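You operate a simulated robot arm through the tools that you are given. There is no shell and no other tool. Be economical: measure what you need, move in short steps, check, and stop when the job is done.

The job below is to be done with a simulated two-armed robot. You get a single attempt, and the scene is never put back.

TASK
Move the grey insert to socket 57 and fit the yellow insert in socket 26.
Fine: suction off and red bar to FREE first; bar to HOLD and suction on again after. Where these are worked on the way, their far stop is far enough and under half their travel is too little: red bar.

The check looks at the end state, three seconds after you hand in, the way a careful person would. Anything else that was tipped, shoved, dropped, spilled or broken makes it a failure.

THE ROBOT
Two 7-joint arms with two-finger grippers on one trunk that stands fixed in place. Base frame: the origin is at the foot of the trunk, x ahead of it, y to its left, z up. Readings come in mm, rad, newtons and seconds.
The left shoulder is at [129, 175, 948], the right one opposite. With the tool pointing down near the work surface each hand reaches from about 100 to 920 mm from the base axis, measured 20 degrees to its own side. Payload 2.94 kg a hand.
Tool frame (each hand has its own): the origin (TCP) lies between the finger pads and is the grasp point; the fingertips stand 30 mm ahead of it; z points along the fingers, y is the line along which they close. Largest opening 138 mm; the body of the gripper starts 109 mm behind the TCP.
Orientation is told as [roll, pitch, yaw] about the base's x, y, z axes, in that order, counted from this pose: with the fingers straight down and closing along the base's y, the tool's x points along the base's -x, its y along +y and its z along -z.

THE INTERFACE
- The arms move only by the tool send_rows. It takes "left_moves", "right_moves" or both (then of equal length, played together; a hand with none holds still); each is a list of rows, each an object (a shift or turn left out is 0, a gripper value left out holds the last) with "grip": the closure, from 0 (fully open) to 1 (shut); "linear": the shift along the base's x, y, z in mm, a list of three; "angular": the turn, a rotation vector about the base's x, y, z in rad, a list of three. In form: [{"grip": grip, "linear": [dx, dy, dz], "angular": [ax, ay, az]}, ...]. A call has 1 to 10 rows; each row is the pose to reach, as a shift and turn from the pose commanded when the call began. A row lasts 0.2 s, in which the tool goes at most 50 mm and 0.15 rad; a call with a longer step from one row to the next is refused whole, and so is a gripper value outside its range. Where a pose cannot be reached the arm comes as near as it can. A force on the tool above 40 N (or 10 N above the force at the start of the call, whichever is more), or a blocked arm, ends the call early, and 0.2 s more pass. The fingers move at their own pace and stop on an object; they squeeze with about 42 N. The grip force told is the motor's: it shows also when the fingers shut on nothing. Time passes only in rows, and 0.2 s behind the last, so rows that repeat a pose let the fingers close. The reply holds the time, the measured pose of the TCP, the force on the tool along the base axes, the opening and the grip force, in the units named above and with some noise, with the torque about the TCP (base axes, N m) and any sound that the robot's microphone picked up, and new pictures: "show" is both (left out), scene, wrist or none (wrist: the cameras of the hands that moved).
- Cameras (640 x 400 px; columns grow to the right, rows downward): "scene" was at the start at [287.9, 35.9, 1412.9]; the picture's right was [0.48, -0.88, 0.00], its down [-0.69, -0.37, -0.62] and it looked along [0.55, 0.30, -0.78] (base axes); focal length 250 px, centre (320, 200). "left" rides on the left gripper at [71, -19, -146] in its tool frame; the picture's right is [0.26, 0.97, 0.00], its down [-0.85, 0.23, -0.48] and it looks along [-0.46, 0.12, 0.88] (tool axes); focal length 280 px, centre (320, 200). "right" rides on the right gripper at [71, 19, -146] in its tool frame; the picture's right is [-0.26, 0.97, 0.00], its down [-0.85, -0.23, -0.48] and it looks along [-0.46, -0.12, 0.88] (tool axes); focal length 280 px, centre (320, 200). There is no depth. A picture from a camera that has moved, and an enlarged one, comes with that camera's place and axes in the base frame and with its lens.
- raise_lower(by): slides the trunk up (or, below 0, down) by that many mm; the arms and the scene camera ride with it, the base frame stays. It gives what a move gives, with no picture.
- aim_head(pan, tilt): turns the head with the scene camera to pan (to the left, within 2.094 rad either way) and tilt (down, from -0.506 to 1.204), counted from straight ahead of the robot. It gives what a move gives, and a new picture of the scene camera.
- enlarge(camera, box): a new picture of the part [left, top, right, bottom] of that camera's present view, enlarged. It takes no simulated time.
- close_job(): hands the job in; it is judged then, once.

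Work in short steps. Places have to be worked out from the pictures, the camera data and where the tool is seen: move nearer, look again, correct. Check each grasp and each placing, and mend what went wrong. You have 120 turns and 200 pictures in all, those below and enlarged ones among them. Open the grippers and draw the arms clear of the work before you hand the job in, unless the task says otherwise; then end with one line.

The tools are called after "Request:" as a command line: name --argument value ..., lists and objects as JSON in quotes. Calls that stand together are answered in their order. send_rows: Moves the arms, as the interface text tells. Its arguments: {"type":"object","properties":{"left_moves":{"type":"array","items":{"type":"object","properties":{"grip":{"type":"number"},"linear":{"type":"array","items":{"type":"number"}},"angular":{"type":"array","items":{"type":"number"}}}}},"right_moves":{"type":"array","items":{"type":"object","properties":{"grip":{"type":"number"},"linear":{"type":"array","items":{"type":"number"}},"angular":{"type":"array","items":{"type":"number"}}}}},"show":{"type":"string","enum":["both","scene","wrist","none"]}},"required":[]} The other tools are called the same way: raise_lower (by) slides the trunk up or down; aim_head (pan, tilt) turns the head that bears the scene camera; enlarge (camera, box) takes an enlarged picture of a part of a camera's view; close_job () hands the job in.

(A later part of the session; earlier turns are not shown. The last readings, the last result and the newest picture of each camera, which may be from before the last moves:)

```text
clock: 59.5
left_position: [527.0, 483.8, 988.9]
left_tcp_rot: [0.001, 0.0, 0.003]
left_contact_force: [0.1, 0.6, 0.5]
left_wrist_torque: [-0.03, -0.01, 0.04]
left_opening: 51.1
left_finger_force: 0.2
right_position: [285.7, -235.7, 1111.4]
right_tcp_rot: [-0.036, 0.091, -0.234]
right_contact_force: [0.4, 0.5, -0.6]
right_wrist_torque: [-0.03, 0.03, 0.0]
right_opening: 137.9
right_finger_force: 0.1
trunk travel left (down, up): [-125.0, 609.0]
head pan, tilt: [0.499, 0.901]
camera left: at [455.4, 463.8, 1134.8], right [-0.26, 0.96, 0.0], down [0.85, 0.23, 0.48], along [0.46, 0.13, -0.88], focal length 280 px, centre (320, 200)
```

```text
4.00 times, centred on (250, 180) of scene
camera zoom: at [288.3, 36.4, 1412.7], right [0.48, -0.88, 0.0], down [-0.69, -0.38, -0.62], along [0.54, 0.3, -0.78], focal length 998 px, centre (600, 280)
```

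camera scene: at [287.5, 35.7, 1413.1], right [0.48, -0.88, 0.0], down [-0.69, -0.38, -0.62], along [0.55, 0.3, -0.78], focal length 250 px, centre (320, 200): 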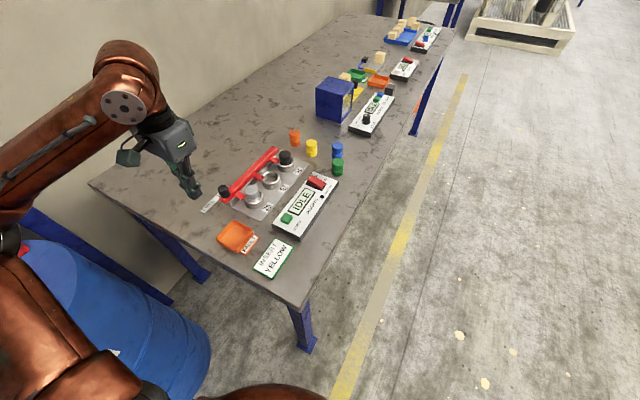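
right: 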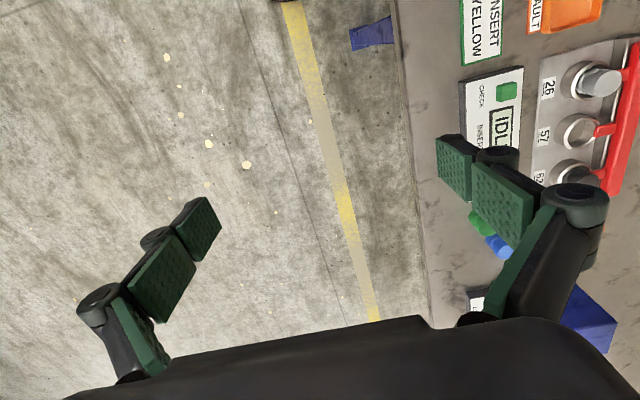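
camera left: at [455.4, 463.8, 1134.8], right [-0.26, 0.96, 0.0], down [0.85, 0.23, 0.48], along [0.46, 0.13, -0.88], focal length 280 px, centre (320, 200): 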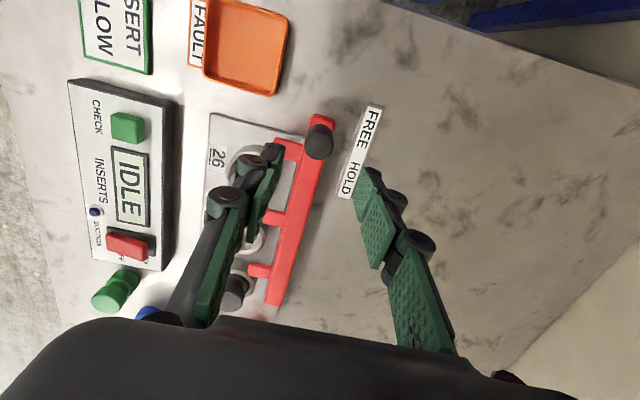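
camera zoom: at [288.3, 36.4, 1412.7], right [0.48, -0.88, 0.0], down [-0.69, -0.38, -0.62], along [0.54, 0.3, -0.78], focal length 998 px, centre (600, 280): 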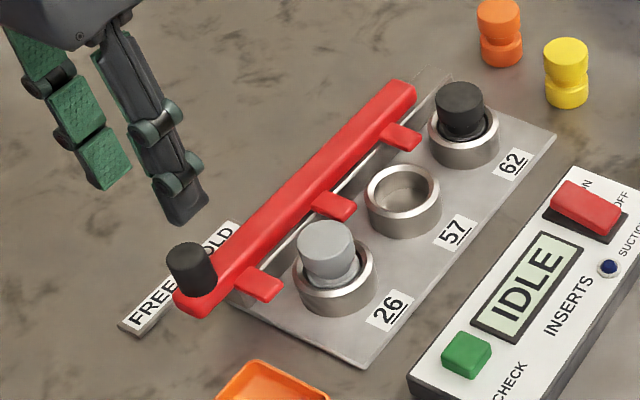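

Bar is at FREE and stays there. Now hover over the grey insert at ~(596, 423) with 0.25 tilt, opening ~62 mm.

Request:
send_rows --left_moves '[{"linear": [15, -15, 0], "angular": [0, -0.1, 0], "grip": 0.55}, {"linear": [30, -30, 0], "angular": [0, -0.2, 0]}, {"linear": [50, -50, 0], "angular": [0, -0.25, 0]}, {"linear": [64, -61, 0], "angular": [0, -0.25, 0]}, {"linear": [64, -61, -29], "angular": [0, -0.25, 0]}, {"linear": [64, -61, -29], "angular": [0, -0.25, 0]}]' --show "wrist"

Request:
enlarge --camera "left" --box '[210, 60, 430, 220]'

Request:
enlarge --camera "scene" --box '[200, 130, 320, 220]'

```text
clock: 60.9
left_position: [589.6, 420.5, 960.4]
left_tcp_rot: [0.0, -0.251, 0.001]
left_contact_force: [-0.2, 0.8, 0.1]
left_wrist_torque: [-0.02, -0.01, 0.01]
left_opening: 62.2
left_finger_force: 0.1
right_position: [285.1, -236.3, 1111.6]
right_tcp_rot: [-0.037, 0.09, -0.235]
right_contact_force: [0.3, -0.2, -0.2]
right_wrist_torque: [-0.03, 0.0, 0.01]
right_opening: 138.2
right_finger_force: 0.0
trunk travel left (down, up): [-125.0, 609.0]
head pan, tilt: [0.499, 0.901]
camera left: at [484.7, 401.8, 1083.6], right [-0.26, 0.96, -0.06], down [0.7, 0.23, 0.67], along [0.66, 0.13, -0.74], focal length 280 px, centre (320, 200)
```

left: 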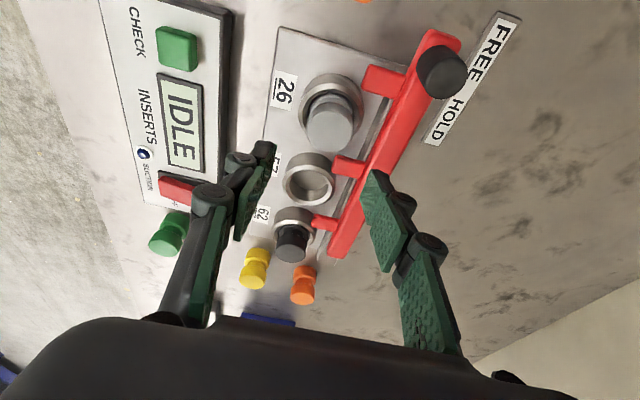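

```text
2.50 times, centred on (320, 140) of left
camera zoom: at [484.7, 401.8, 1083.6], right [-0.26, 0.96, -0.06], down [0.7, 0.23, 0.67], along [0.66, 0.13, -0.74], focal length 701 px, centre (320, 350)
```

zoom: 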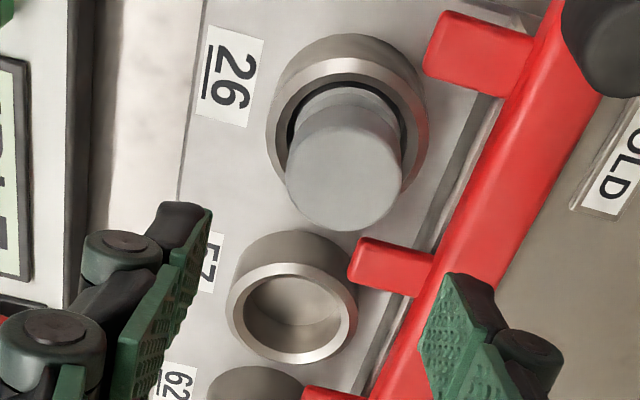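

```text
4.44 times, centred on (260, 175) of scene
camera zoom: at [287.4, 35.1, 1413.1], right [0.48, -0.88, 0.0], down [-0.69, -0.37, -0.62], along [0.55, 0.3, -0.78], focal length 1109 px, centre (587, 311)
```

zoom: 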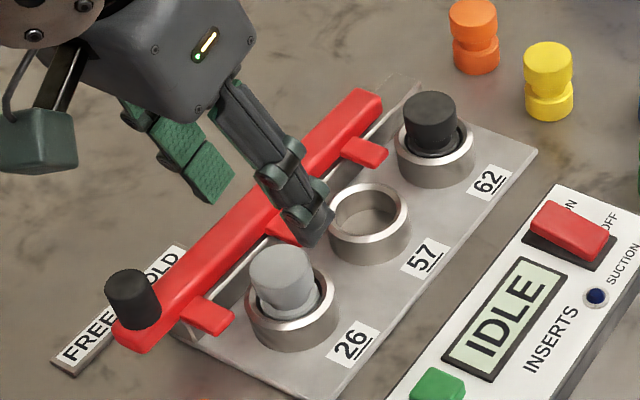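

Grey insert at ≈(595, 425), top z≈878; bar's inner edge y≈472. Align y by +4.5 and descend, then grip.

Request:
send_rows --left_moves '[{"linear": [0, 4.5, -10], "grip": 0.594}, {"linear": [0, 4.5, -25]}, {"linear": [0, 4.5, -40]}, {"linear": [0, 4.5, -52]}, {"linear": [0, 4.5, -60]}, {"linear": [0, 4.5, -65]}, {"linear": [0, 4.5, -65]}]' --show "wrist"

Request:
enlarge --camera "left" --box '[210, 60, 430, 220]'

Request:
enlarge --camera "scene" --box '[200, 130, 320, 220]'

```text
clock: 62.5
left_position: [590.6, 425.8, 895.8]
left_tcp_rot: [0.001, -0.252, 0.003]
left_contact_force: [-0.1, 0.1, 0.9]
left_wrist_torque: [0.02, -0.02, 0.02]
left_opening: 55.6
left_finger_force: 0.1
right_position: [285.7, -234.9, 1111.5]
right_tcp_rot: [-0.039, 0.091, -0.236]
right_contact_force: [0.3, 0.5, -0.4]
right_wrist_torque: [0.02, 0.02, -0.01]
right_opening: 138.1
right_finger_force: 0.0
trunk travel left (down, up): [-125.0, 609.0]
head pan, tilt: [0.499, 0.901]
camera left: at [485.2, 407.1, 1018.4], right [-0.26, 0.96, -0.06], down [0.7, 0.23, 0.67], along [0.66, 0.13, -0.74], focal length 280 px, centre (320, 200)
```

left: 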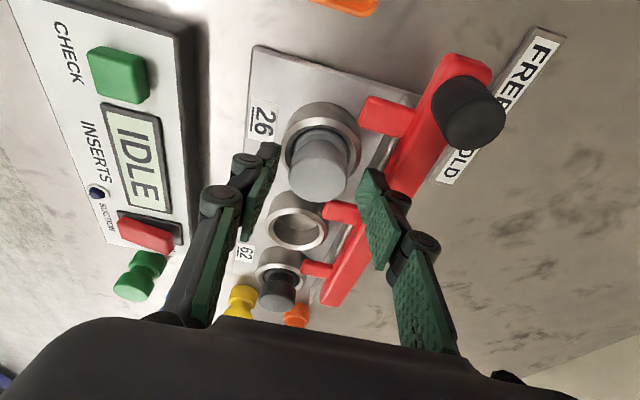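

```text
2.50 times, centred on (320, 140) of left
camera zoom: at [485.2, 407.1, 1018.4], right [-0.26, 0.96, -0.06], down [0.7, 0.23, 0.67], along [0.66, 0.13, -0.74], focal length 701 px, centre (320, 350)
```

zoom: 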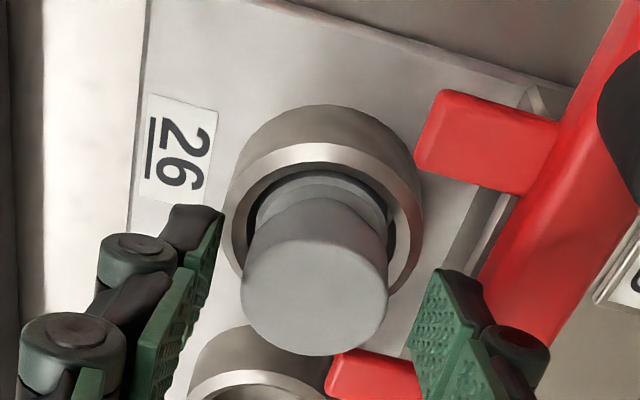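

```text
4.44 times, centred on (260, 175) of scene
camera zoom: at [287.7, 35.7, 1413.0], right [0.48, -0.88, 0.0], down [-0.69, -0.38, -0.62], along [0.55, 0.3, -0.78], focal length 1109 px, centre (587, 311)
```

zoom: 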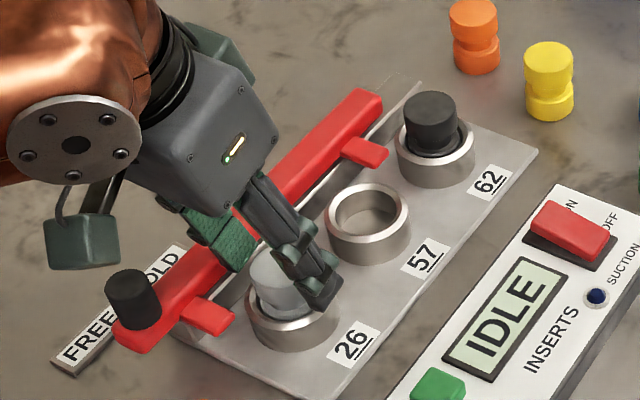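

Descend 6 mm more for a firmer hold, then close.

Request:
send_rows --left_moves '[{"linear": [-1, -1, -3]}, {"linear": [-1, -1, -6]}, {"linear": [-1, -1, -6], "grip": 0.8}, {"linear": [-1, -1, -6], "grip": 0.9}, {"linear": [-1, -1, -6], "grip": 1}, {"linear": [-1, -1, -6]}, {"linear": [-1, -1, -6]}]' --show "wrist"

Request:
enlarge --camera "left" --box '[210, 60, 430, 220]'

```text
clock: 64.1
left_position: [590.2, 424.7, 889.3]
left_tcp_rot: [0.001, -0.248, 0.002]
left_contact_force: [0.4, 0.9, 0.7]
left_wrist_torque: [-0.01, 0.03, 0.0]
left_opening: 36.2
left_finger_force: 41.9
right_position: [285.5, -235.5, 1111.4]
right_tcp_rot: [-0.037, 0.09, -0.235]
right_contact_force: [0.6, -0.1, -0.4]
right_wrist_torque: [-0.01, -0.01, -0.02]
right_opening: 137.9
right_finger_force: 0.2
trunk travel left (down, up): [-125.0, 609.0]
head pan, tilt: [0.499, 0.901]
camera left: at [484.3, 406.0, 1012.5], right [-0.26, 0.96, -0.06], down [0.7, 0.23, 0.67], along [0.66, 0.13, -0.74], focal length 280 px, centre (320, 200)
```

left: 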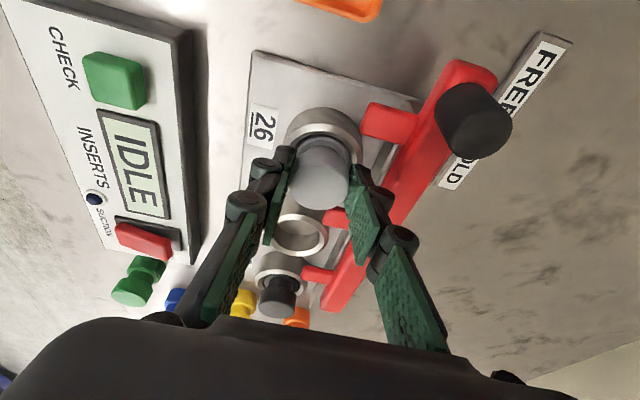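

```text
2.50 times, centred on (320, 140) of left
camera zoom: at [484.3, 406.0, 1012.5], right [-0.26, 0.96, -0.06], down [0.7, 0.23, 0.67], along [0.66, 0.13, -0.74], focal length 701 px, centre (320, 350)
```

zoom: 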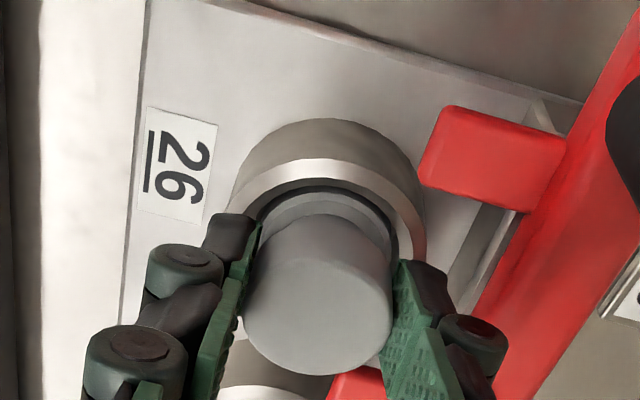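

Gripped (36 mm). Lift straight up.

Request:
send_rows --left_moves '[{"linear": [0, 0, 4]}, {"linear": [0, 0, 10]}, {"linear": [0, 0, 20]}, {"linear": [0, 0, 32]}, {"linear": [0, 0, 46]}, {"linear": [0, 0, 60]}, {"linear": [0, 0, 60]}]' --show "wrist"

Request:
enlarge --camera "scene" --box '[200, 110, 320, 220]'

Request:
enlarge --camera "left" --box '[210, 60, 430, 220]'

```text
clock: 65.7
left_position: [588.8, 425.4, 947.8]
left_tcp_rot: [0.0, -0.253, 0.002]
left_contact_force: [0.3, -0.2, -0.1]
left_wrist_torque: [-0.01, 0.0, 0.02]
left_opening: 36.4
left_finger_force: 41.8
right_position: [286.1, -235.9, 1111.5]
right_tcp_rot: [-0.036, 0.09, -0.237]
right_contact_force: [0.6, 0.5, -0.4]
right_wrist_torque: [0.0, -0.01, 0.02]
right_opening: 137.9
right_finger_force: 0.1
trunk travel left (down, up): [-125.0, 609.0]
head pan, tilt: [0.499, 0.901]
camera left: at [485.1, 406.1, 1072.6], right [-0.26, 0.96, -0.06], down [0.7, 0.23, 0.67], along [0.66, 0.13, -0.74], focal length 280 px, centre (320, 200)
```

left: 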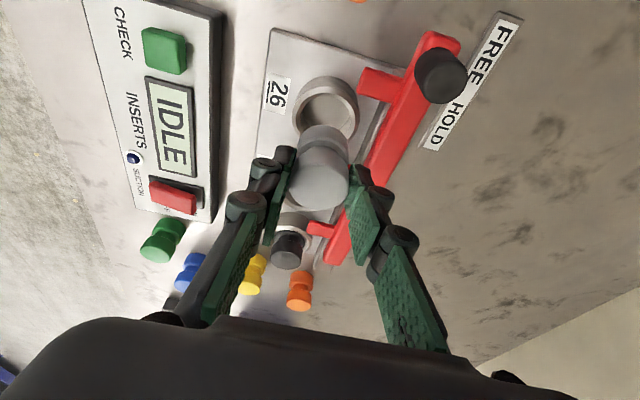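

```text
3.64 times, centred on (260, 165) of scene
camera zoom: at [287.9, 35.8, 1412.9], right [0.48, -0.88, 0.0], down [-0.69, -0.38, -0.62], along [0.55, 0.3, -0.78], focal length 907 px, centre (538, 327)
```

zoom: 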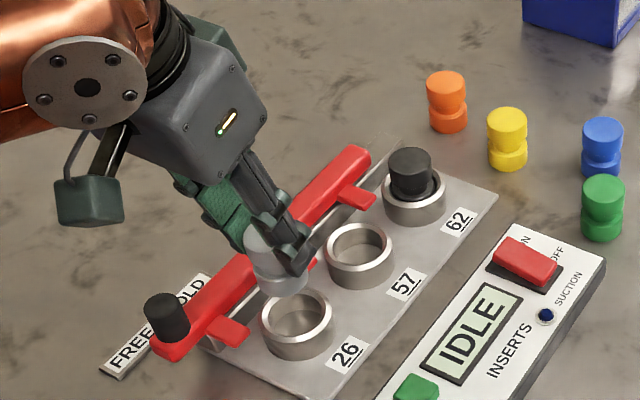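

```text
2.50 times, centred on (320, 140) of left
camera zoom: at [485.1, 406.1, 1072.6], right [-0.26, 0.96, -0.06], down [0.7, 0.23, 0.67], along [0.66, 0.13, -0.74], focal length 701 px, centre (320, 350)
```

zoom: 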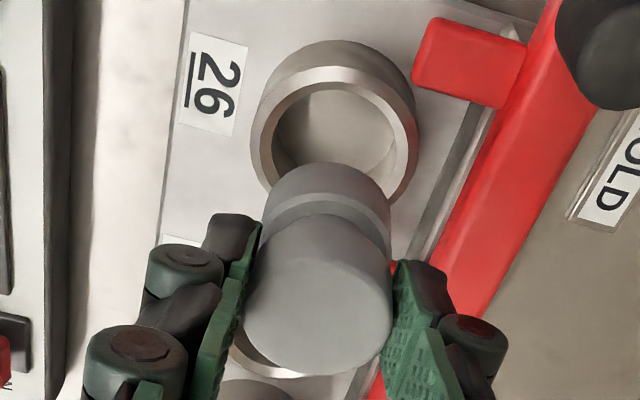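

Lifted cleanly. In this view socket 26's hole sits at zoom (335,148); moving +85 in x, socket 57 should appear at the same pixel.

Request:
send_rows --left_moves '[{"linear": [0, 0, 14]}, {"linear": [20, 0, 16]}, {"linear": [45, 0, 16]}, {"linear": [70, 0, 16]}, {"linear": [85, 0, 10]}, {"linear": [85, 0, 0]}, {"linear": [85, 0, 0]}, {"linear": [85, 0, 0]}]' --show "wrist"

Request:
enlarge --camera "left" --box '[210, 60, 430, 220]'

Request:
enlarge --camera "scene" --box '[200, 110, 320, 220]'

```text
clock: 67.5
left_position: [673.9, 425.1, 948.7]
left_tcp_rot: [-0.001, -0.25, 0.002]
left_contact_force: [-0.2, 0.0, -0.2]
left_wrist_torque: [0.0, 0.05, 0.0]
left_opening: 36.3
left_finger_force: 42.2
right_position: [285.8, -236.1, 1111.5]
right_tcp_rot: [-0.037, 0.09, -0.235]
right_contact_force: [0.0, -0.3, 0.0]
right_wrist_torque: [-0.03, 0.02, 0.0]
right_opening: 138.0
right_finger_force: 0.1
trunk travel left (down, up): [-125.0, 609.0]
head pan, tilt: [0.499, 0.901]
camera left: at [570.1, 405.8, 1072.8], right [-0.26, 0.96, -0.06], down [0.7, 0.23, 0.67], along [0.66, 0.13, -0.74], focal length 280 px, centre (320, 200)
```

left: 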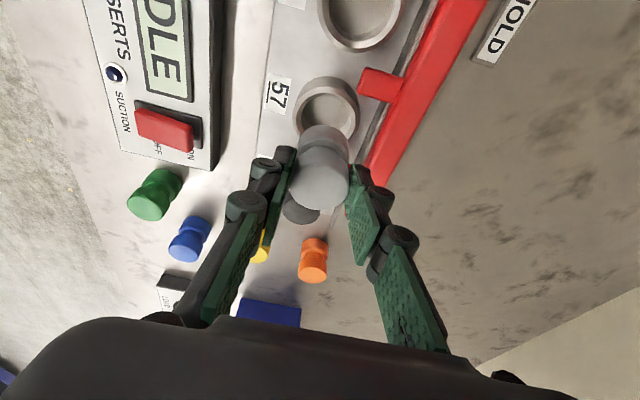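

```text
2.50 times, centred on (320, 140) of left
camera zoom: at [570.1, 405.8, 1072.8], right [-0.26, 0.96, -0.06], down [0.7, 0.23, 0.67], along [0.66, 0.13, -0.74], focal length 701 px, centre (320, 350)
```

zoom: 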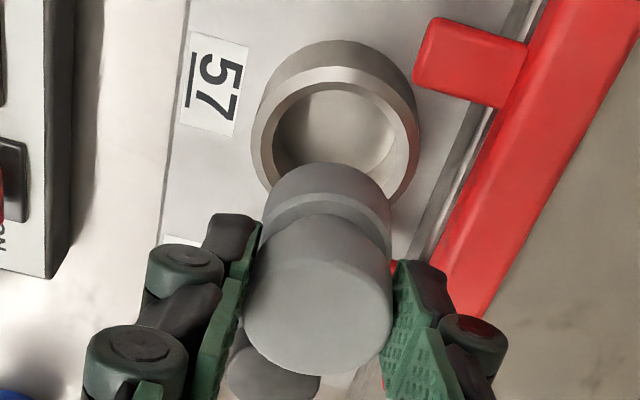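

```text
3.64 times, centred on (260, 165) of scene
camera zoom: at [287.8, 35.7, 1413.0], right [0.48, -0.88, 0.0], down [-0.69, -0.38, -0.62], along [0.55, 0.3, -0.78], focal length 907 px, centre (538, 327)
```

zoom: 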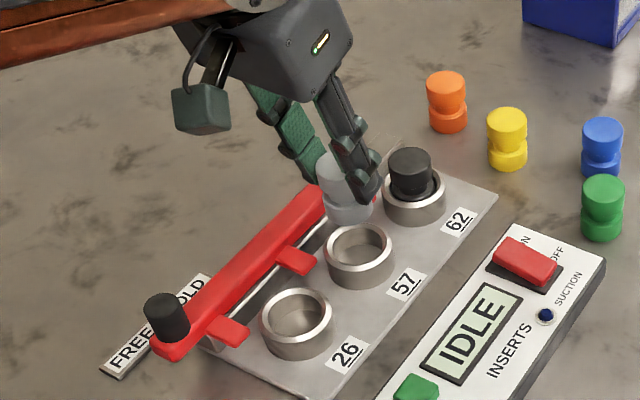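

Alignment matches to the pixel. Lower into socket 57.

Request:
send_rows --left_moves '[{"linear": [0, 0, -12]}, {"linear": [0, 0, -24]}, {"linear": [0, 0, -34]}, {"linear": [0, 0, -42]}, {"linear": [0, 0, -49]}, {"linear": [0, 0, -55]}, {"linear": [0, 0, -59]}, {"linear": [0, 0, -59]}]' --show "wrist"

Request:
enlarge --camera "left" --box '[210, 60, 430, 220]'

Request:
enlarge --camera "scene" --box '[200, 110, 320, 220]'

```text
clock: 69.3
left_position: [674.5, 424.4, 889.5]
left_tcp_rot: [0.0, -0.25, 0.002]
left_contact_force: [0.0, -0.5, -0.9]
left_wrist_torque: [0.02, -0.01, 0.03]
left_opening: 36.5
left_finger_force: 42.1
right_position: [285.6, -236.7, 1112.5]
right_tcp_rot: [-0.037, 0.09, -0.235]
right_contact_force: [-0.5, -0.6, -0.3]
right_wrist_torque: [-0.01, 0.01, 0.0]
right_opening: 138.0
right_finger_force: 0.1
trunk travel left (down, up): [-125.0, 609.0]
head pan, tilt: [0.499, 0.901]
camera left: at [569.3, 405.5, 1013.6], right [-0.26, 0.96, -0.06], down [0.7, 0.23, 0.67], along [0.66, 0.13, -0.74], focal length 280 px, centre (320, 200)
```

left: 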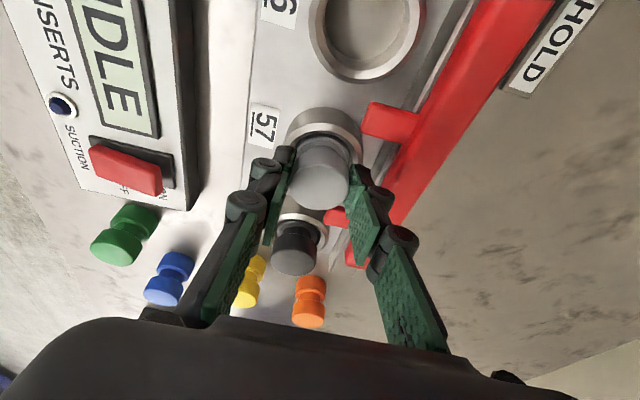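

```text
2.50 times, centred on (320, 140) of left
camera zoom: at [569.3, 405.5, 1013.6], right [-0.26, 0.96, -0.06], down [0.7, 0.23, 0.67], along [0.66, 0.13, -0.74], focal length 701 px, centre (320, 350)
```

zoom: 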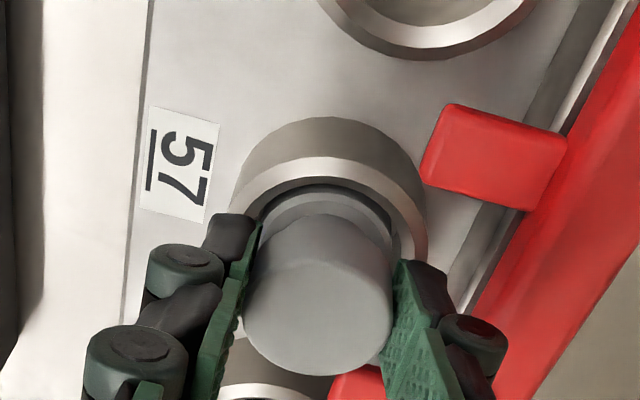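

```text
3.64 times, centred on (260, 165) of scene
camera zoom: at [287.8, 35.7, 1413.0], right [0.48, -0.88, 0.0], down [-0.69, -0.38, -0.62], along [0.55, 0.3, -0.78], focal length 907 px, centre (538, 327)
```

zoom: 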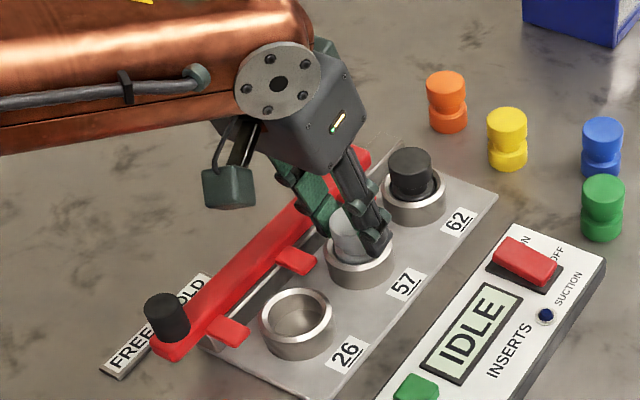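

Seated as it was in 26. Nudge 1 mm down, open, and withdraw up.

Request:
send_rows --left_moves '[{"linear": [0, 0, -1]}, {"linear": [0, 0, -1], "grip": 0.7}, {"linear": [0, 0, -1], "grip": 0.594}, {"linear": [0, 0, -1]}, {"linear": [0, 0, 15]}, {"linear": [0, 0, 40]}, {"linear": [0, 0, 75]}, {"linear": [0, 0, 75]}]' --show "wrist"

Request:
enlarge --camera "scene" --box '[200, 110, 320, 220]'

Request:
enlarge --camera "left" --box '[210, 80, 430, 280]'

```text
clock: 71.1
left_position: [674.4, 425.8, 965.0]
left_tcp_rot: [0.0, -0.25, 0.001]
left_contact_force: [0.1, 0.2, -0.8]
left_wrist_torque: [0.0, 0.01, -0.03]
left_opening: 55.9
left_finger_force: 0.0
right_position: [285.6, -235.6, 1112.2]
right_tcp_rot: [-0.036, 0.091, -0.235]
right_contact_force: [-0.4, -0.1, 0.5]
right_wrist_torque: [0.0, 0.03, 0.01]
right_opening: 138.0
right_finger_force: 0.0
trunk travel left (down, up): [-125.0, 609.0]
head pan, tilt: [0.499, 0.901]
camera left: at [570.0, 406.4, 1088.5], right [-0.26, 0.96, -0.07], down [0.7, 0.23, 0.67], along [0.66, 0.13, -0.74], focal length 280 px, centre (320, 200)
```

left: 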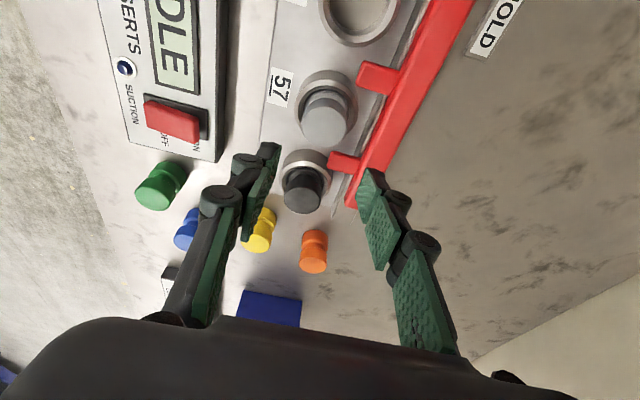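

```text
3.64 times, centred on (260, 165) of scene
camera zoom: at [288.1, 36.0, 1412.8], right [0.48, -0.88, 0.0], down [-0.69, -0.38, -0.62], along [0.55, 0.3, -0.78], focal length 907 px, centre (538, 327)
```

zoom: 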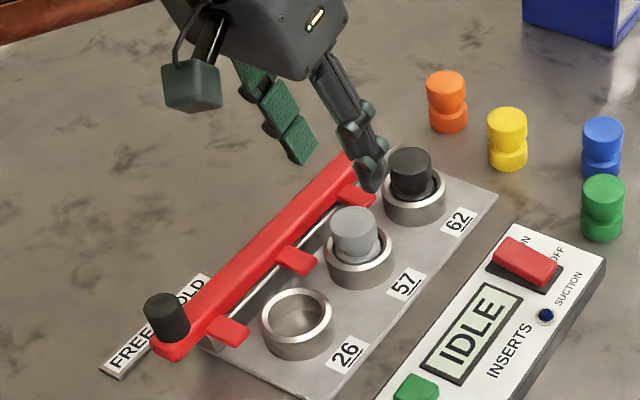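

```text
2.00 times, centred on (320, 180) of left
camera zoom: at [570.0, 406.4, 1088.5], right [-0.26, 0.96, -0.07], down [0.7, 0.23, 0.67], along [0.66, 0.13, -0.74], focal length 561 px, centre (320, 240)
```

zoom: 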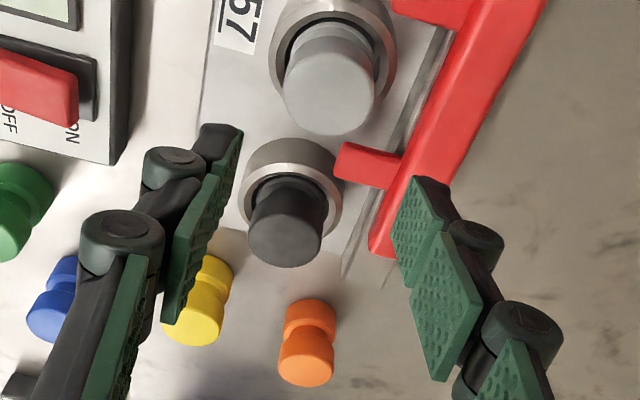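

Grey is in 57. Now test reaching the yellow insert (~(863, 382)) with more tilt, staying high.

Request:
send_rows --left_moves '[{"linear": [10, -5, 10], "angular": [0, -0.12, 0], "grip": 0.5}, {"linear": [30, -12, 20], "angular": [0, -0.25, 0]}, {"linear": [55, -20, 20], "angular": [0, -0.3, 0]}, {"linear": [80, -30, 20], "angular": [0, -0.3, 0]}, {"linear": [110, -40, 20], "angular": [0, -0.3, 0]}, {"linear": [110, -40, 20], "angular": [0, -0.3, 0]}]' --show "both"

```text
clock: 72.5
left_position: [785.0, 384.1, 984.8]
left_tcp_rot: [-0.001, -0.551, 0.003]
left_contact_force: [0.4, 0.2, 0.6]
left_wrist_torque: [-0.03, -0.01, -0.04]
left_opening: 68.7
left_finger_force: 0.2
right_position: [285.2, -234.2, 1111.5]
right_tcp_rot: [-0.037, 0.089, -0.235]
right_contact_force: [-0.2, 0.1, 0.1]
right_wrist_torque: [-0.01, 0.0, 0.01]
right_opening: 137.9
right_finger_force: 0.2
trunk travel left (down, up): [-125.0, 609.0]
head pan, tilt: [0.499, 0.901]
camera scene: at [287.2, 35.9, 1413.2], right [0.48, -0.88, 0.0], down [-0.69, -0.38, -0.62], along [0.55, 0.3, -0.78], focal length 250 px, centre (320, 200)
camera left: at [647.6, 365.7, 1072.6], right [-0.23, 0.96, -0.14], down [0.47, 0.23, 0.85], along [0.85, 0.13, -0.51], focal length 280 px, centre (320, 200)
```

scene: 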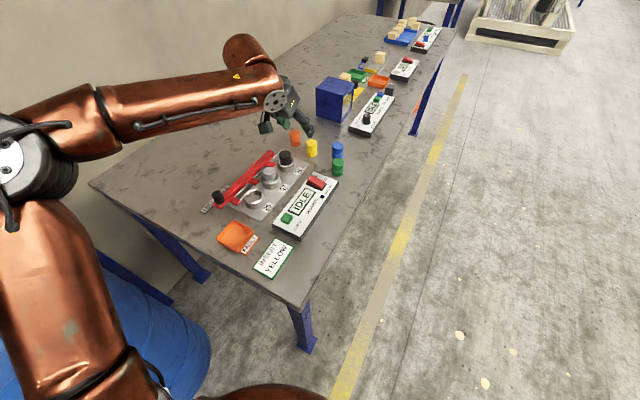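
left: 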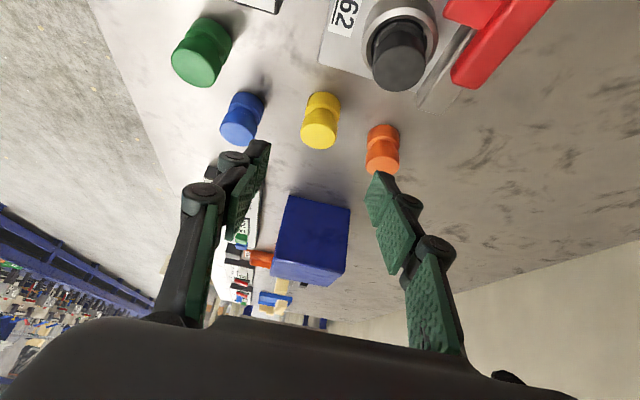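

Reach is fine. Yellow top at ≈(863, 384, 870). Approach above with opening ~60.

Request:
send_rows --left_moves '[{"linear": [20, 0, -10], "grip": 0.57}, {"linear": [40, 0, -25]}, {"linear": [58, 0, -45]}, {"linear": [58, 0, -45]}, {"linear": [58, 0, -45]}]' --show "both"

Request:
enlarge --camera "left" --box '[210, 40, 430, 200]'

Request:
enlarge --camera "scene" --box '[250, 90, 370, 190]'

```text
clock: 73.7
left_position: [843.0, 384.4, 940.6]
left_tcp_rot: [-0.001, -0.549, 0.003]
left_contact_force: [-0.4, 0.2, 0.2]
left_wrist_torque: [-0.03, -0.01, 0.0]
left_opening: 59.4
left_finger_force: 0.1
right_position: [284.8, -235.6, 1111.7]
right_tcp_rot: [-0.036, 0.09, -0.235]
right_contact_force: [0.0, 0.1, -0.9]
right_wrist_torque: [0.0, -0.02, 0.03]
right_opening: 137.9
right_finger_force: 0.1
trunk travel left (down, up): [-125.0, 609.0]
head pan, tilt: [0.499, 0.901]
camera scene: at [288.2, 35.7, 1412.9], right [0.48, -0.88, 0.0], down [-0.69, -0.38, -0.62], along [0.54, 0.3, -0.78], focal length 250 px, centre (320, 200)
camera left: at [705.8, 366.0, 1027.7], right [-0.23, 0.96, -0.14], down [0.47, 0.23, 0.85], along [0.85, 0.13, -0.51], focal length 280 px, centre (320, 200)
```

scene: 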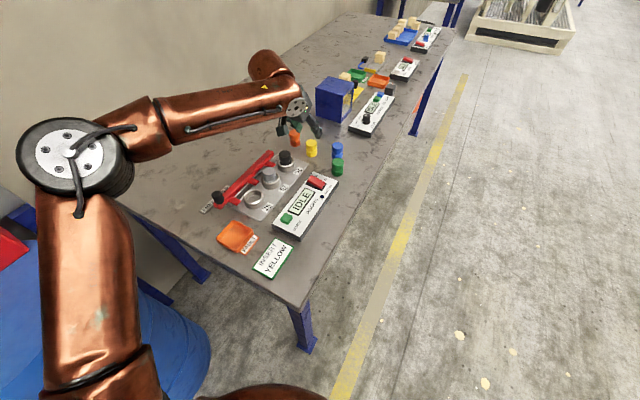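
left: 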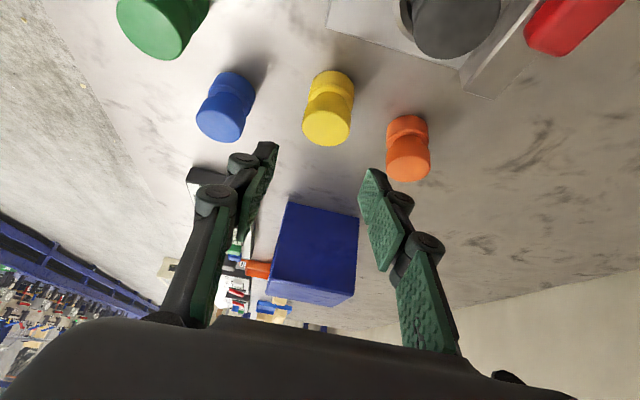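

```text
2.50 times, centred on (320, 120) of left
camera zoom: at [705.8, 366.0, 1027.7], right [-0.23, 0.96, -0.14], down [0.47, 0.23, 0.85], along [0.85, 0.13, -0.51], focal length 701 px, centre (320, 400)
```

zoom: 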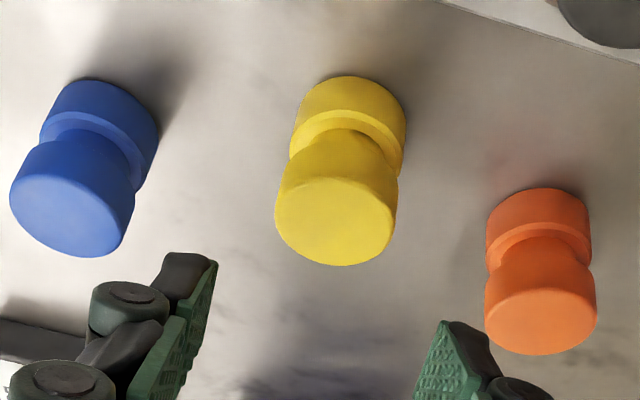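

```text
4.00 times, centred on (310, 140) of scene
camera zoom: at [288.2, 35.7, 1412.9], right [0.48, -0.88, 0.0], down [-0.69, -0.38, -0.62], along [0.54, 0.3, -0.78], focal length 998 px, centre (360, 440)
```

zoom: 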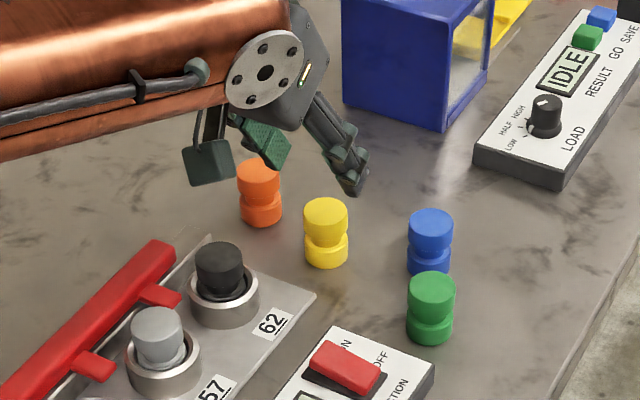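

Descend around the yellow head.

Request:
send_rows --left_moves '[{"linear": [7, 0, -12]}, {"linear": [7, 0, -25]}, {"linear": [7, 0, -38]}, {"linear": [7, 0, -48]}, {"linear": [7, 0, -54]}, {"linear": [7, 0, -54]}]' --show "wrist"

Request:
enlarge --camera "left" --box '[210, 60, 430, 220]'

Request:
enlarge --camera "scene" --box '[270, 110, 350, 170]'

```text
clock: 75.1
left_position: [848.4, 384.3, 886.0]
left_tcp_rot: [0.0, -0.551, 0.003]
left_contact_force: [-0.2, -0.2, 0.0]
left_wrist_torque: [0.01, -0.01, 0.02]
left_opening: 59.5
left_finger_force: 0.0
right_position: [284.8, -235.4, 1111.9]
right_tcp_rot: [-0.038, 0.09, -0.235]
right_contact_force: [-0.3, -1.3, 0.6]
right_wrist_torque: [0.04, 0.02, 0.0]
right_opening: 137.8
right_finger_force: 0.1
trunk travel left (down, up): [-125.0, 609.0]
head pan, tilt: [0.499, 0.901]
camera left: at [712.5, 365.5, 973.0], right [-0.23, 0.96, -0.14], down [0.47, 0.23, 0.85], along [0.85, 0.13, -0.51], focal length 280 px, centre (320, 200)
```

left: 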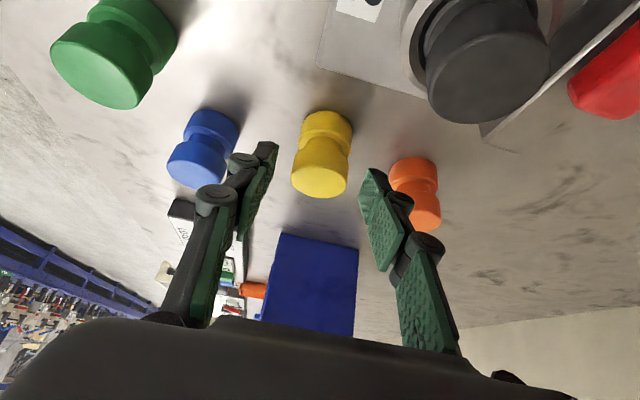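

```text
2.50 times, centred on (320, 140) of left
camera zoom: at [712.5, 365.5, 973.0], right [-0.23, 0.96, -0.14], down [0.47, 0.23, 0.85], along [0.85, 0.13, -0.51], focal length 701 px, centre (320, 350)
```

zoom: 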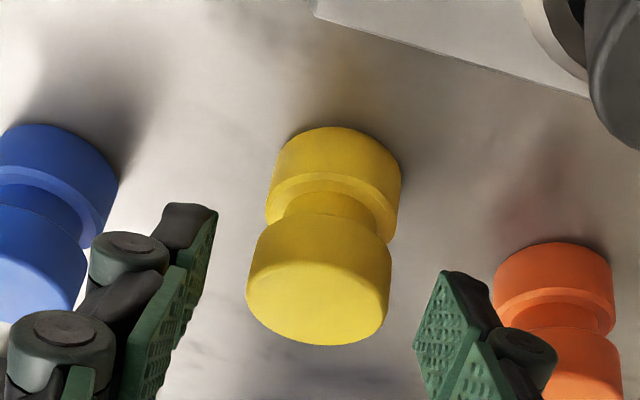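

```text
6.67 times, centred on (310, 140) of scene
camera zoom: at [287.8, 35.6, 1413.0], right [0.48, -0.88, 0.0], down [-0.69, -0.38, -0.62], along [0.55, 0.3, -0.78], focal length 1663 px, centre (387, 600)
```

zoom: 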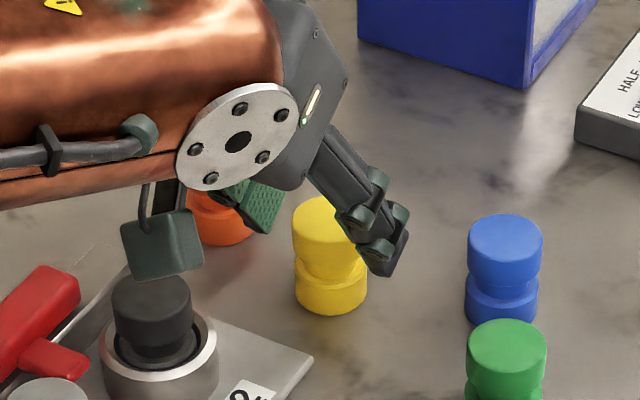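

Well centred in y. Close.

Request:
send_rows --left_moves '[{"grip": 0.7}, {"grip": 0.8}, {"grip": 1}, {"grip": 1}, {"grip": 1}, {"grip": 1}]' --show "wrist"

Request:
enlarge --camera "left" --box '[210, 60, 430, 220]'

```text
clock: 76.5
left_position: [848.3, 385.2, 884.5]
left_tcp_rot: [0.0, -0.55, 0.004]
left_contact_force: [-0.5, 1.1, 0.7]
left_wrist_torque: [-0.03, -0.01, -0.02]
left_opening: 36.2
left_finger_force: 42.1
right_position: [285.8, -235.0, 1111.6]
right_tcp_rot: [-0.036, 0.09, -0.235]
right_contact_force: [-0.1, 1.1, 0.1]
right_wrist_torque: [0.02, 0.01, -0.01]
right_opening: 138.1
right_finger_force: 0.1
trunk travel left (down, up): [-125.0, 609.0]
head pan, tilt: [0.499, 0.901]
camera left: at [712.5, 365.5, 972.9], right [-0.23, 0.96, -0.14], down [0.47, 0.23, 0.85], along [0.85, 0.13, -0.51], focal length 280 px, centre (320, 200)
```

left: 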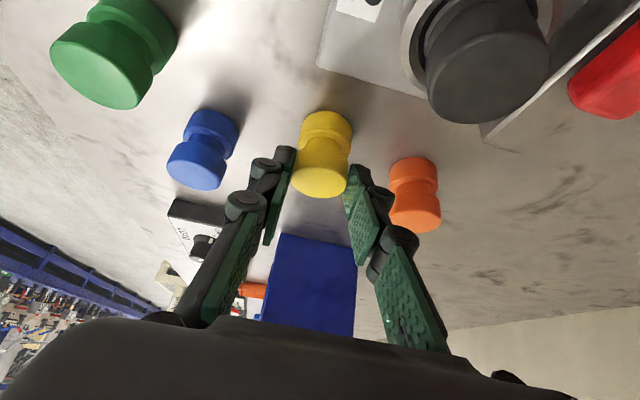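

```text
2.50 times, centred on (320, 140) of left
camera zoom: at [712.5, 365.5, 972.9], right [-0.23, 0.96, -0.14], down [0.47, 0.23, 0.85], along [0.85, 0.13, -0.51], focal length 701 px, centre (320, 350)
```

zoom: 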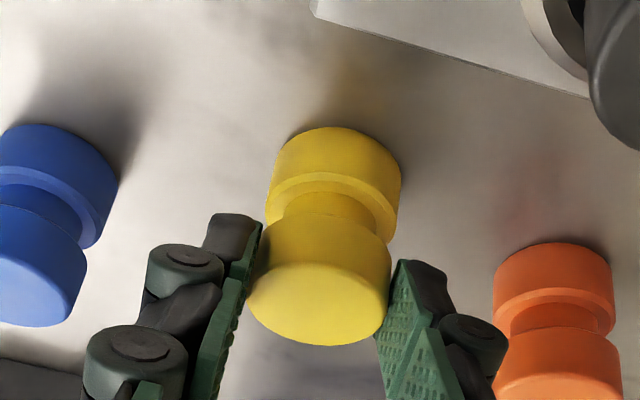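

Gripped at 36 mm. Lift.

Request:
send_rows --left_moves '[{"linear": [0, 0, 6]}, {"linear": [0, 0, 20]}, {"linear": [0, 0, 45]}, {"linear": [0, 0, 75]}, {"linear": [0, 0, 105]}, {"linear": [0, 0, 105]}]' --show "wrist"

Request:
enlarge --camera "scene" --box '[240, 70, 360, 180]'

```text
clock: 77.9
left_position: [850.1, 385.3, 991.1]
left_tcp_rot: [-0.001, -0.55, 0.003]
left_contact_force: [-0.3, 0.0, 0.4]
left_wrist_torque: [0.0, 0.04, 0.02]
left_opening: 36.1
left_finger_force: 41.6
right_position: [284.9, -235.4, 1111.4]
right_tcp_rot: [-0.037, 0.089, -0.235]
right_contact_force: [0.5, -0.4, 0.5]
right_wrist_torque: [-0.01, 0.01, -0.04]
right_opening: 138.2
right_finger_force: 0.1
trunk travel left (down, up): [-125.0, 609.0]
head pan, tilt: [0.499, 0.901]
camera left: at [713.0, 366.0, 1077.5], right [-0.23, 0.96, -0.14], down [0.47, 0.23, 0.85], along [0.85, 0.13, -0.51], focal length 280 px, centre (320, 200)
```

left: 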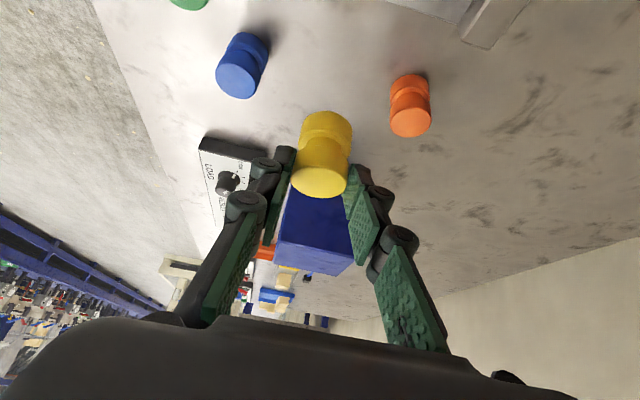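

```text
3.64 times, centred on (300, 125) of scene
camera zoom: at [288.1, 35.7, 1412.9], right [0.48, -0.88, 0.0], down [-0.69, -0.38, -0.62], along [0.55, 0.3, -0.78], focal length 907 px, centre (393, 473)
```

zoom: 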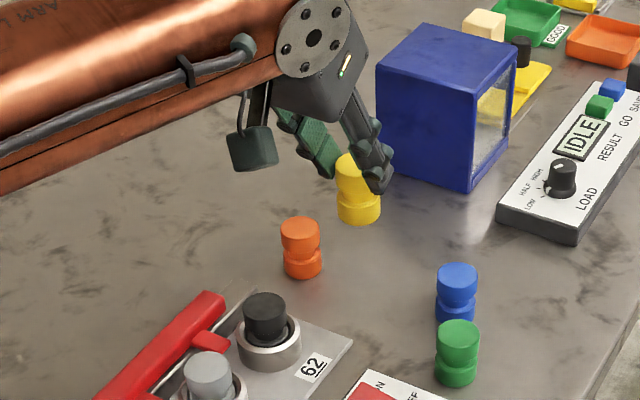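

Held upright. Carry to above socket 26.

Request:
send_rows --left_moves '[{"linear": [-30, 4, 0]}, {"linear": [-70, 10, 0]}, {"linear": [-110, 17, 0]}, {"linear": [-150, 24, 0]}, {"linear": [-190, 30, 0]}, {"linear": [-230, 36, 0]}, {"linear": [-265, 40, 0]}, {"linear": [-265, 40, -20]}, {"linear": [-265, 40, -20]}]' --show "both"

Request:
enlarge --camera "left" --box '[210, 40, 430, 200]'

Request:
enlarge --camera "scene" --box '[200, 120, 300, 220]'

```text
clock: 79.9
left_position: [585.2, 424.7, 971.2]
left_tcp_rot: [0.0, -0.55, 0.004]
left_contact_force: [1.1, 0.4, -0.4]
left_wrist_torque: [0.01, 0.01, 0.0]
left_opening: 36.3
left_finger_force: 42.5
right_position: [285.4, -235.2, 1112.3]
right_tcp_rot: [-0.036, 0.091, -0.237]
right_contact_force: [0.0, -0.8, 0.2]
right_wrist_torque: [0.01, -0.02, -0.01]
right_opening: 138.2
right_finger_force: 0.0
trunk travel left (down, up): [-125.0, 609.0]
head pan, tilt: [0.499, 0.901]
camera scene: at [287.5, 35.6, 1413.1], right [0.48, -0.88, 0.0], down [-0.69, -0.38, -0.62], along [0.55, 0.3, -0.78], focal length 250 px, centre (320, 200)
camera left: at [447.1, 405.6, 1058.3], right [-0.23, 0.96, -0.14], down [0.47, 0.23, 0.85], along [0.85, 0.13, -0.51], focal length 280 px, centre (320, 200)
```

scene: 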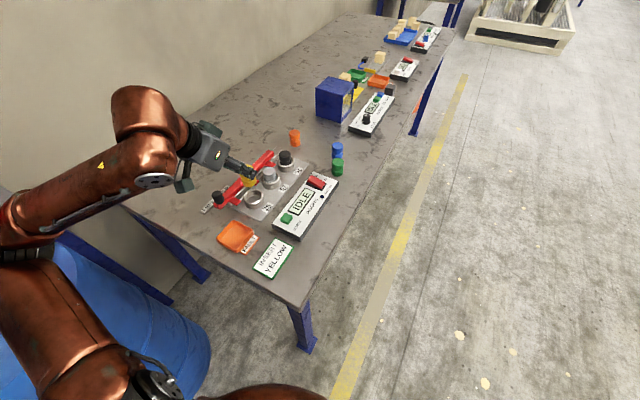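
left: 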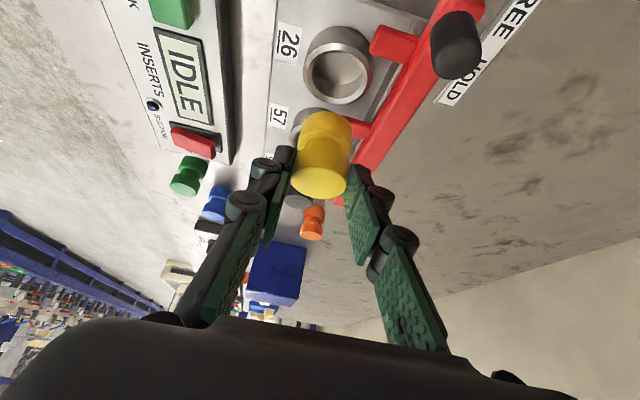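

```text
2.50 times, centred on (320, 120) of left
camera zoom: at [447.1, 405.6, 1058.3], right [-0.23, 0.96, -0.14], down [0.47, 0.23, 0.85], along [0.85, 0.13, -0.51], focal length 701 px, centre (320, 400)
```

zoom: 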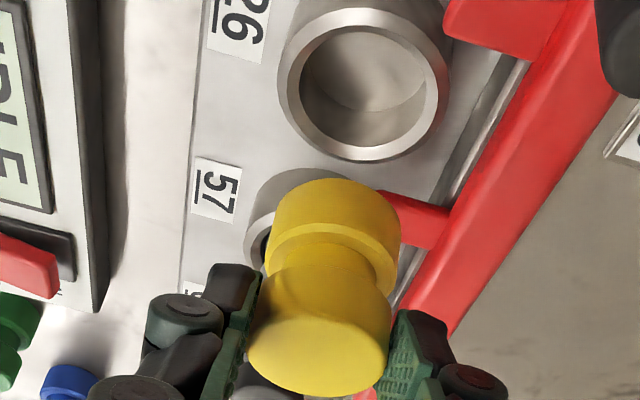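

```text
4.00 times, centred on (250, 170) of scene
camera zoom: at [287.5, 35.6, 1413.1], right [0.48, -0.88, 0.0], down [-0.69, -0.38, -0.62], along [0.55, 0.3, -0.78], focal length 998 px, centre (600, 320)
```

zoom: 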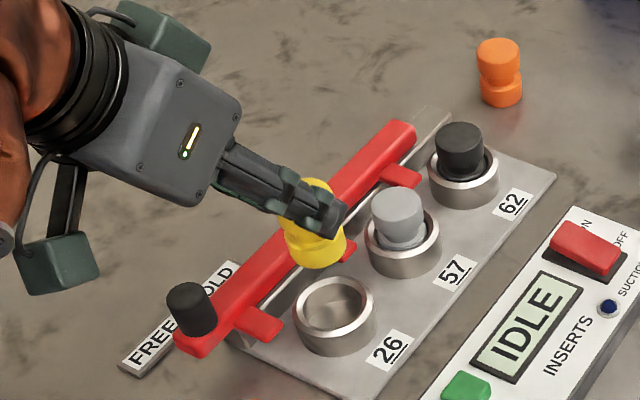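

Socket rim ≈(596.3, 425); insert looks within a few mm. Lower 50 mm to compare close to the rim.

Request:
send_rows --left_moves '[{"linear": [0, 0, -12]}, {"linear": [0, 0, -25]}, {"linear": [0, 0, -38]}, {"linear": [0, 0, -48]}, {"linear": [0, 0, -48]}]' --show "wrist"

Request:
enlarge --camera "left" --box '[270, 80, 380, 160]'

Request:
enlarge --camera "scene" --box '[220, 160, 290, 220]'

```text
clock: 81.1
left_position: [584.1, 425.0, 923.1]
left_tcp_rot: [0.0, -0.551, 0.002]
left_contact_force: [-0.2, -0.7, -1.1]
left_wrist_torque: [0.04, -0.01, -0.01]
left_opening: 36.2
left_finger_force: 41.9
right_position: [284.7, -235.4, 1110.7]
right_tcp_rot: [-0.037, 0.092, -0.236]
right_contact_force: [-0.3, -0.1, -0.1]
right_wrist_torque: [-0.02, -0.02, 0.01]
right_opening: 137.9
right_finger_force: 0.1
trunk travel left (down, up): [-125.0, 609.0]
head pan, tilt: [0.499, 0.901]
camera left: at [447.3, 405.8, 1010.3], right [-0.23, 0.96, -0.14], down [0.47, 0.23, 0.85], along [0.85, 0.13, -0.51], focal length 280 px, centre (320, 200)
```

left: 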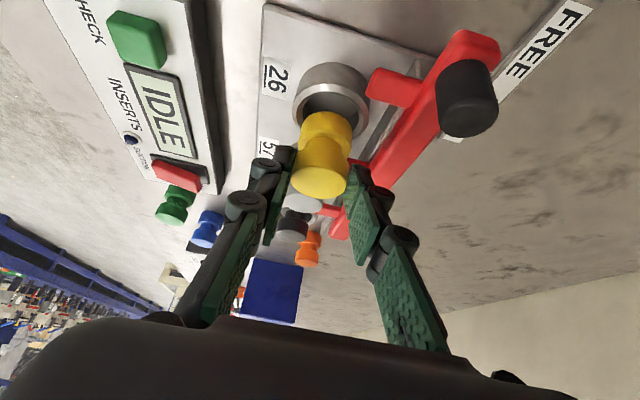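

```text
5.00 times, centred on (325, 120) of left
camera zoom: at [447.3, 405.8, 1010.3], right [-0.23, 0.96, -0.14], down [0.47, 0.23, 0.85], along [0.85, 0.13, -0.51], focal length 1402 px, centre (295, 600)
```

zoom: 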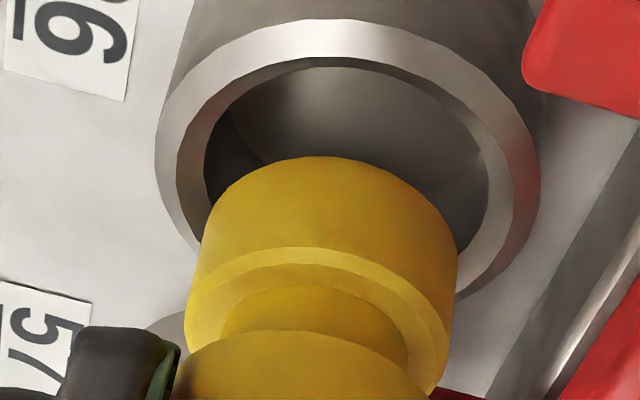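

```text
6.67 times, centred on (255, 190) of scene
camera zoom: at [287.7, 35.7, 1413.0], right [0.48, -0.88, 0.0], down [-0.69, -0.38, -0.62], along [0.55, 0.3, -0.78], focal length 1663 px, centre (753, 267)
```

zoom: 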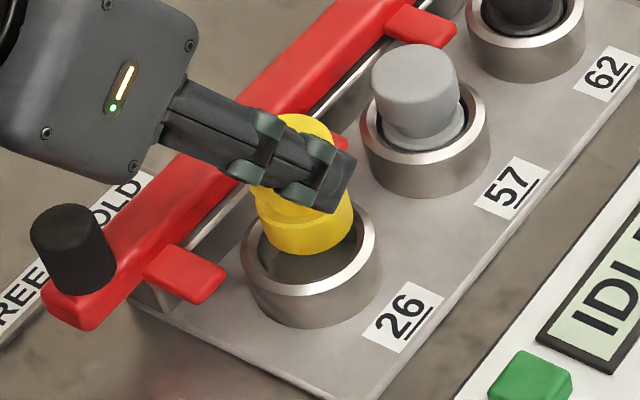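

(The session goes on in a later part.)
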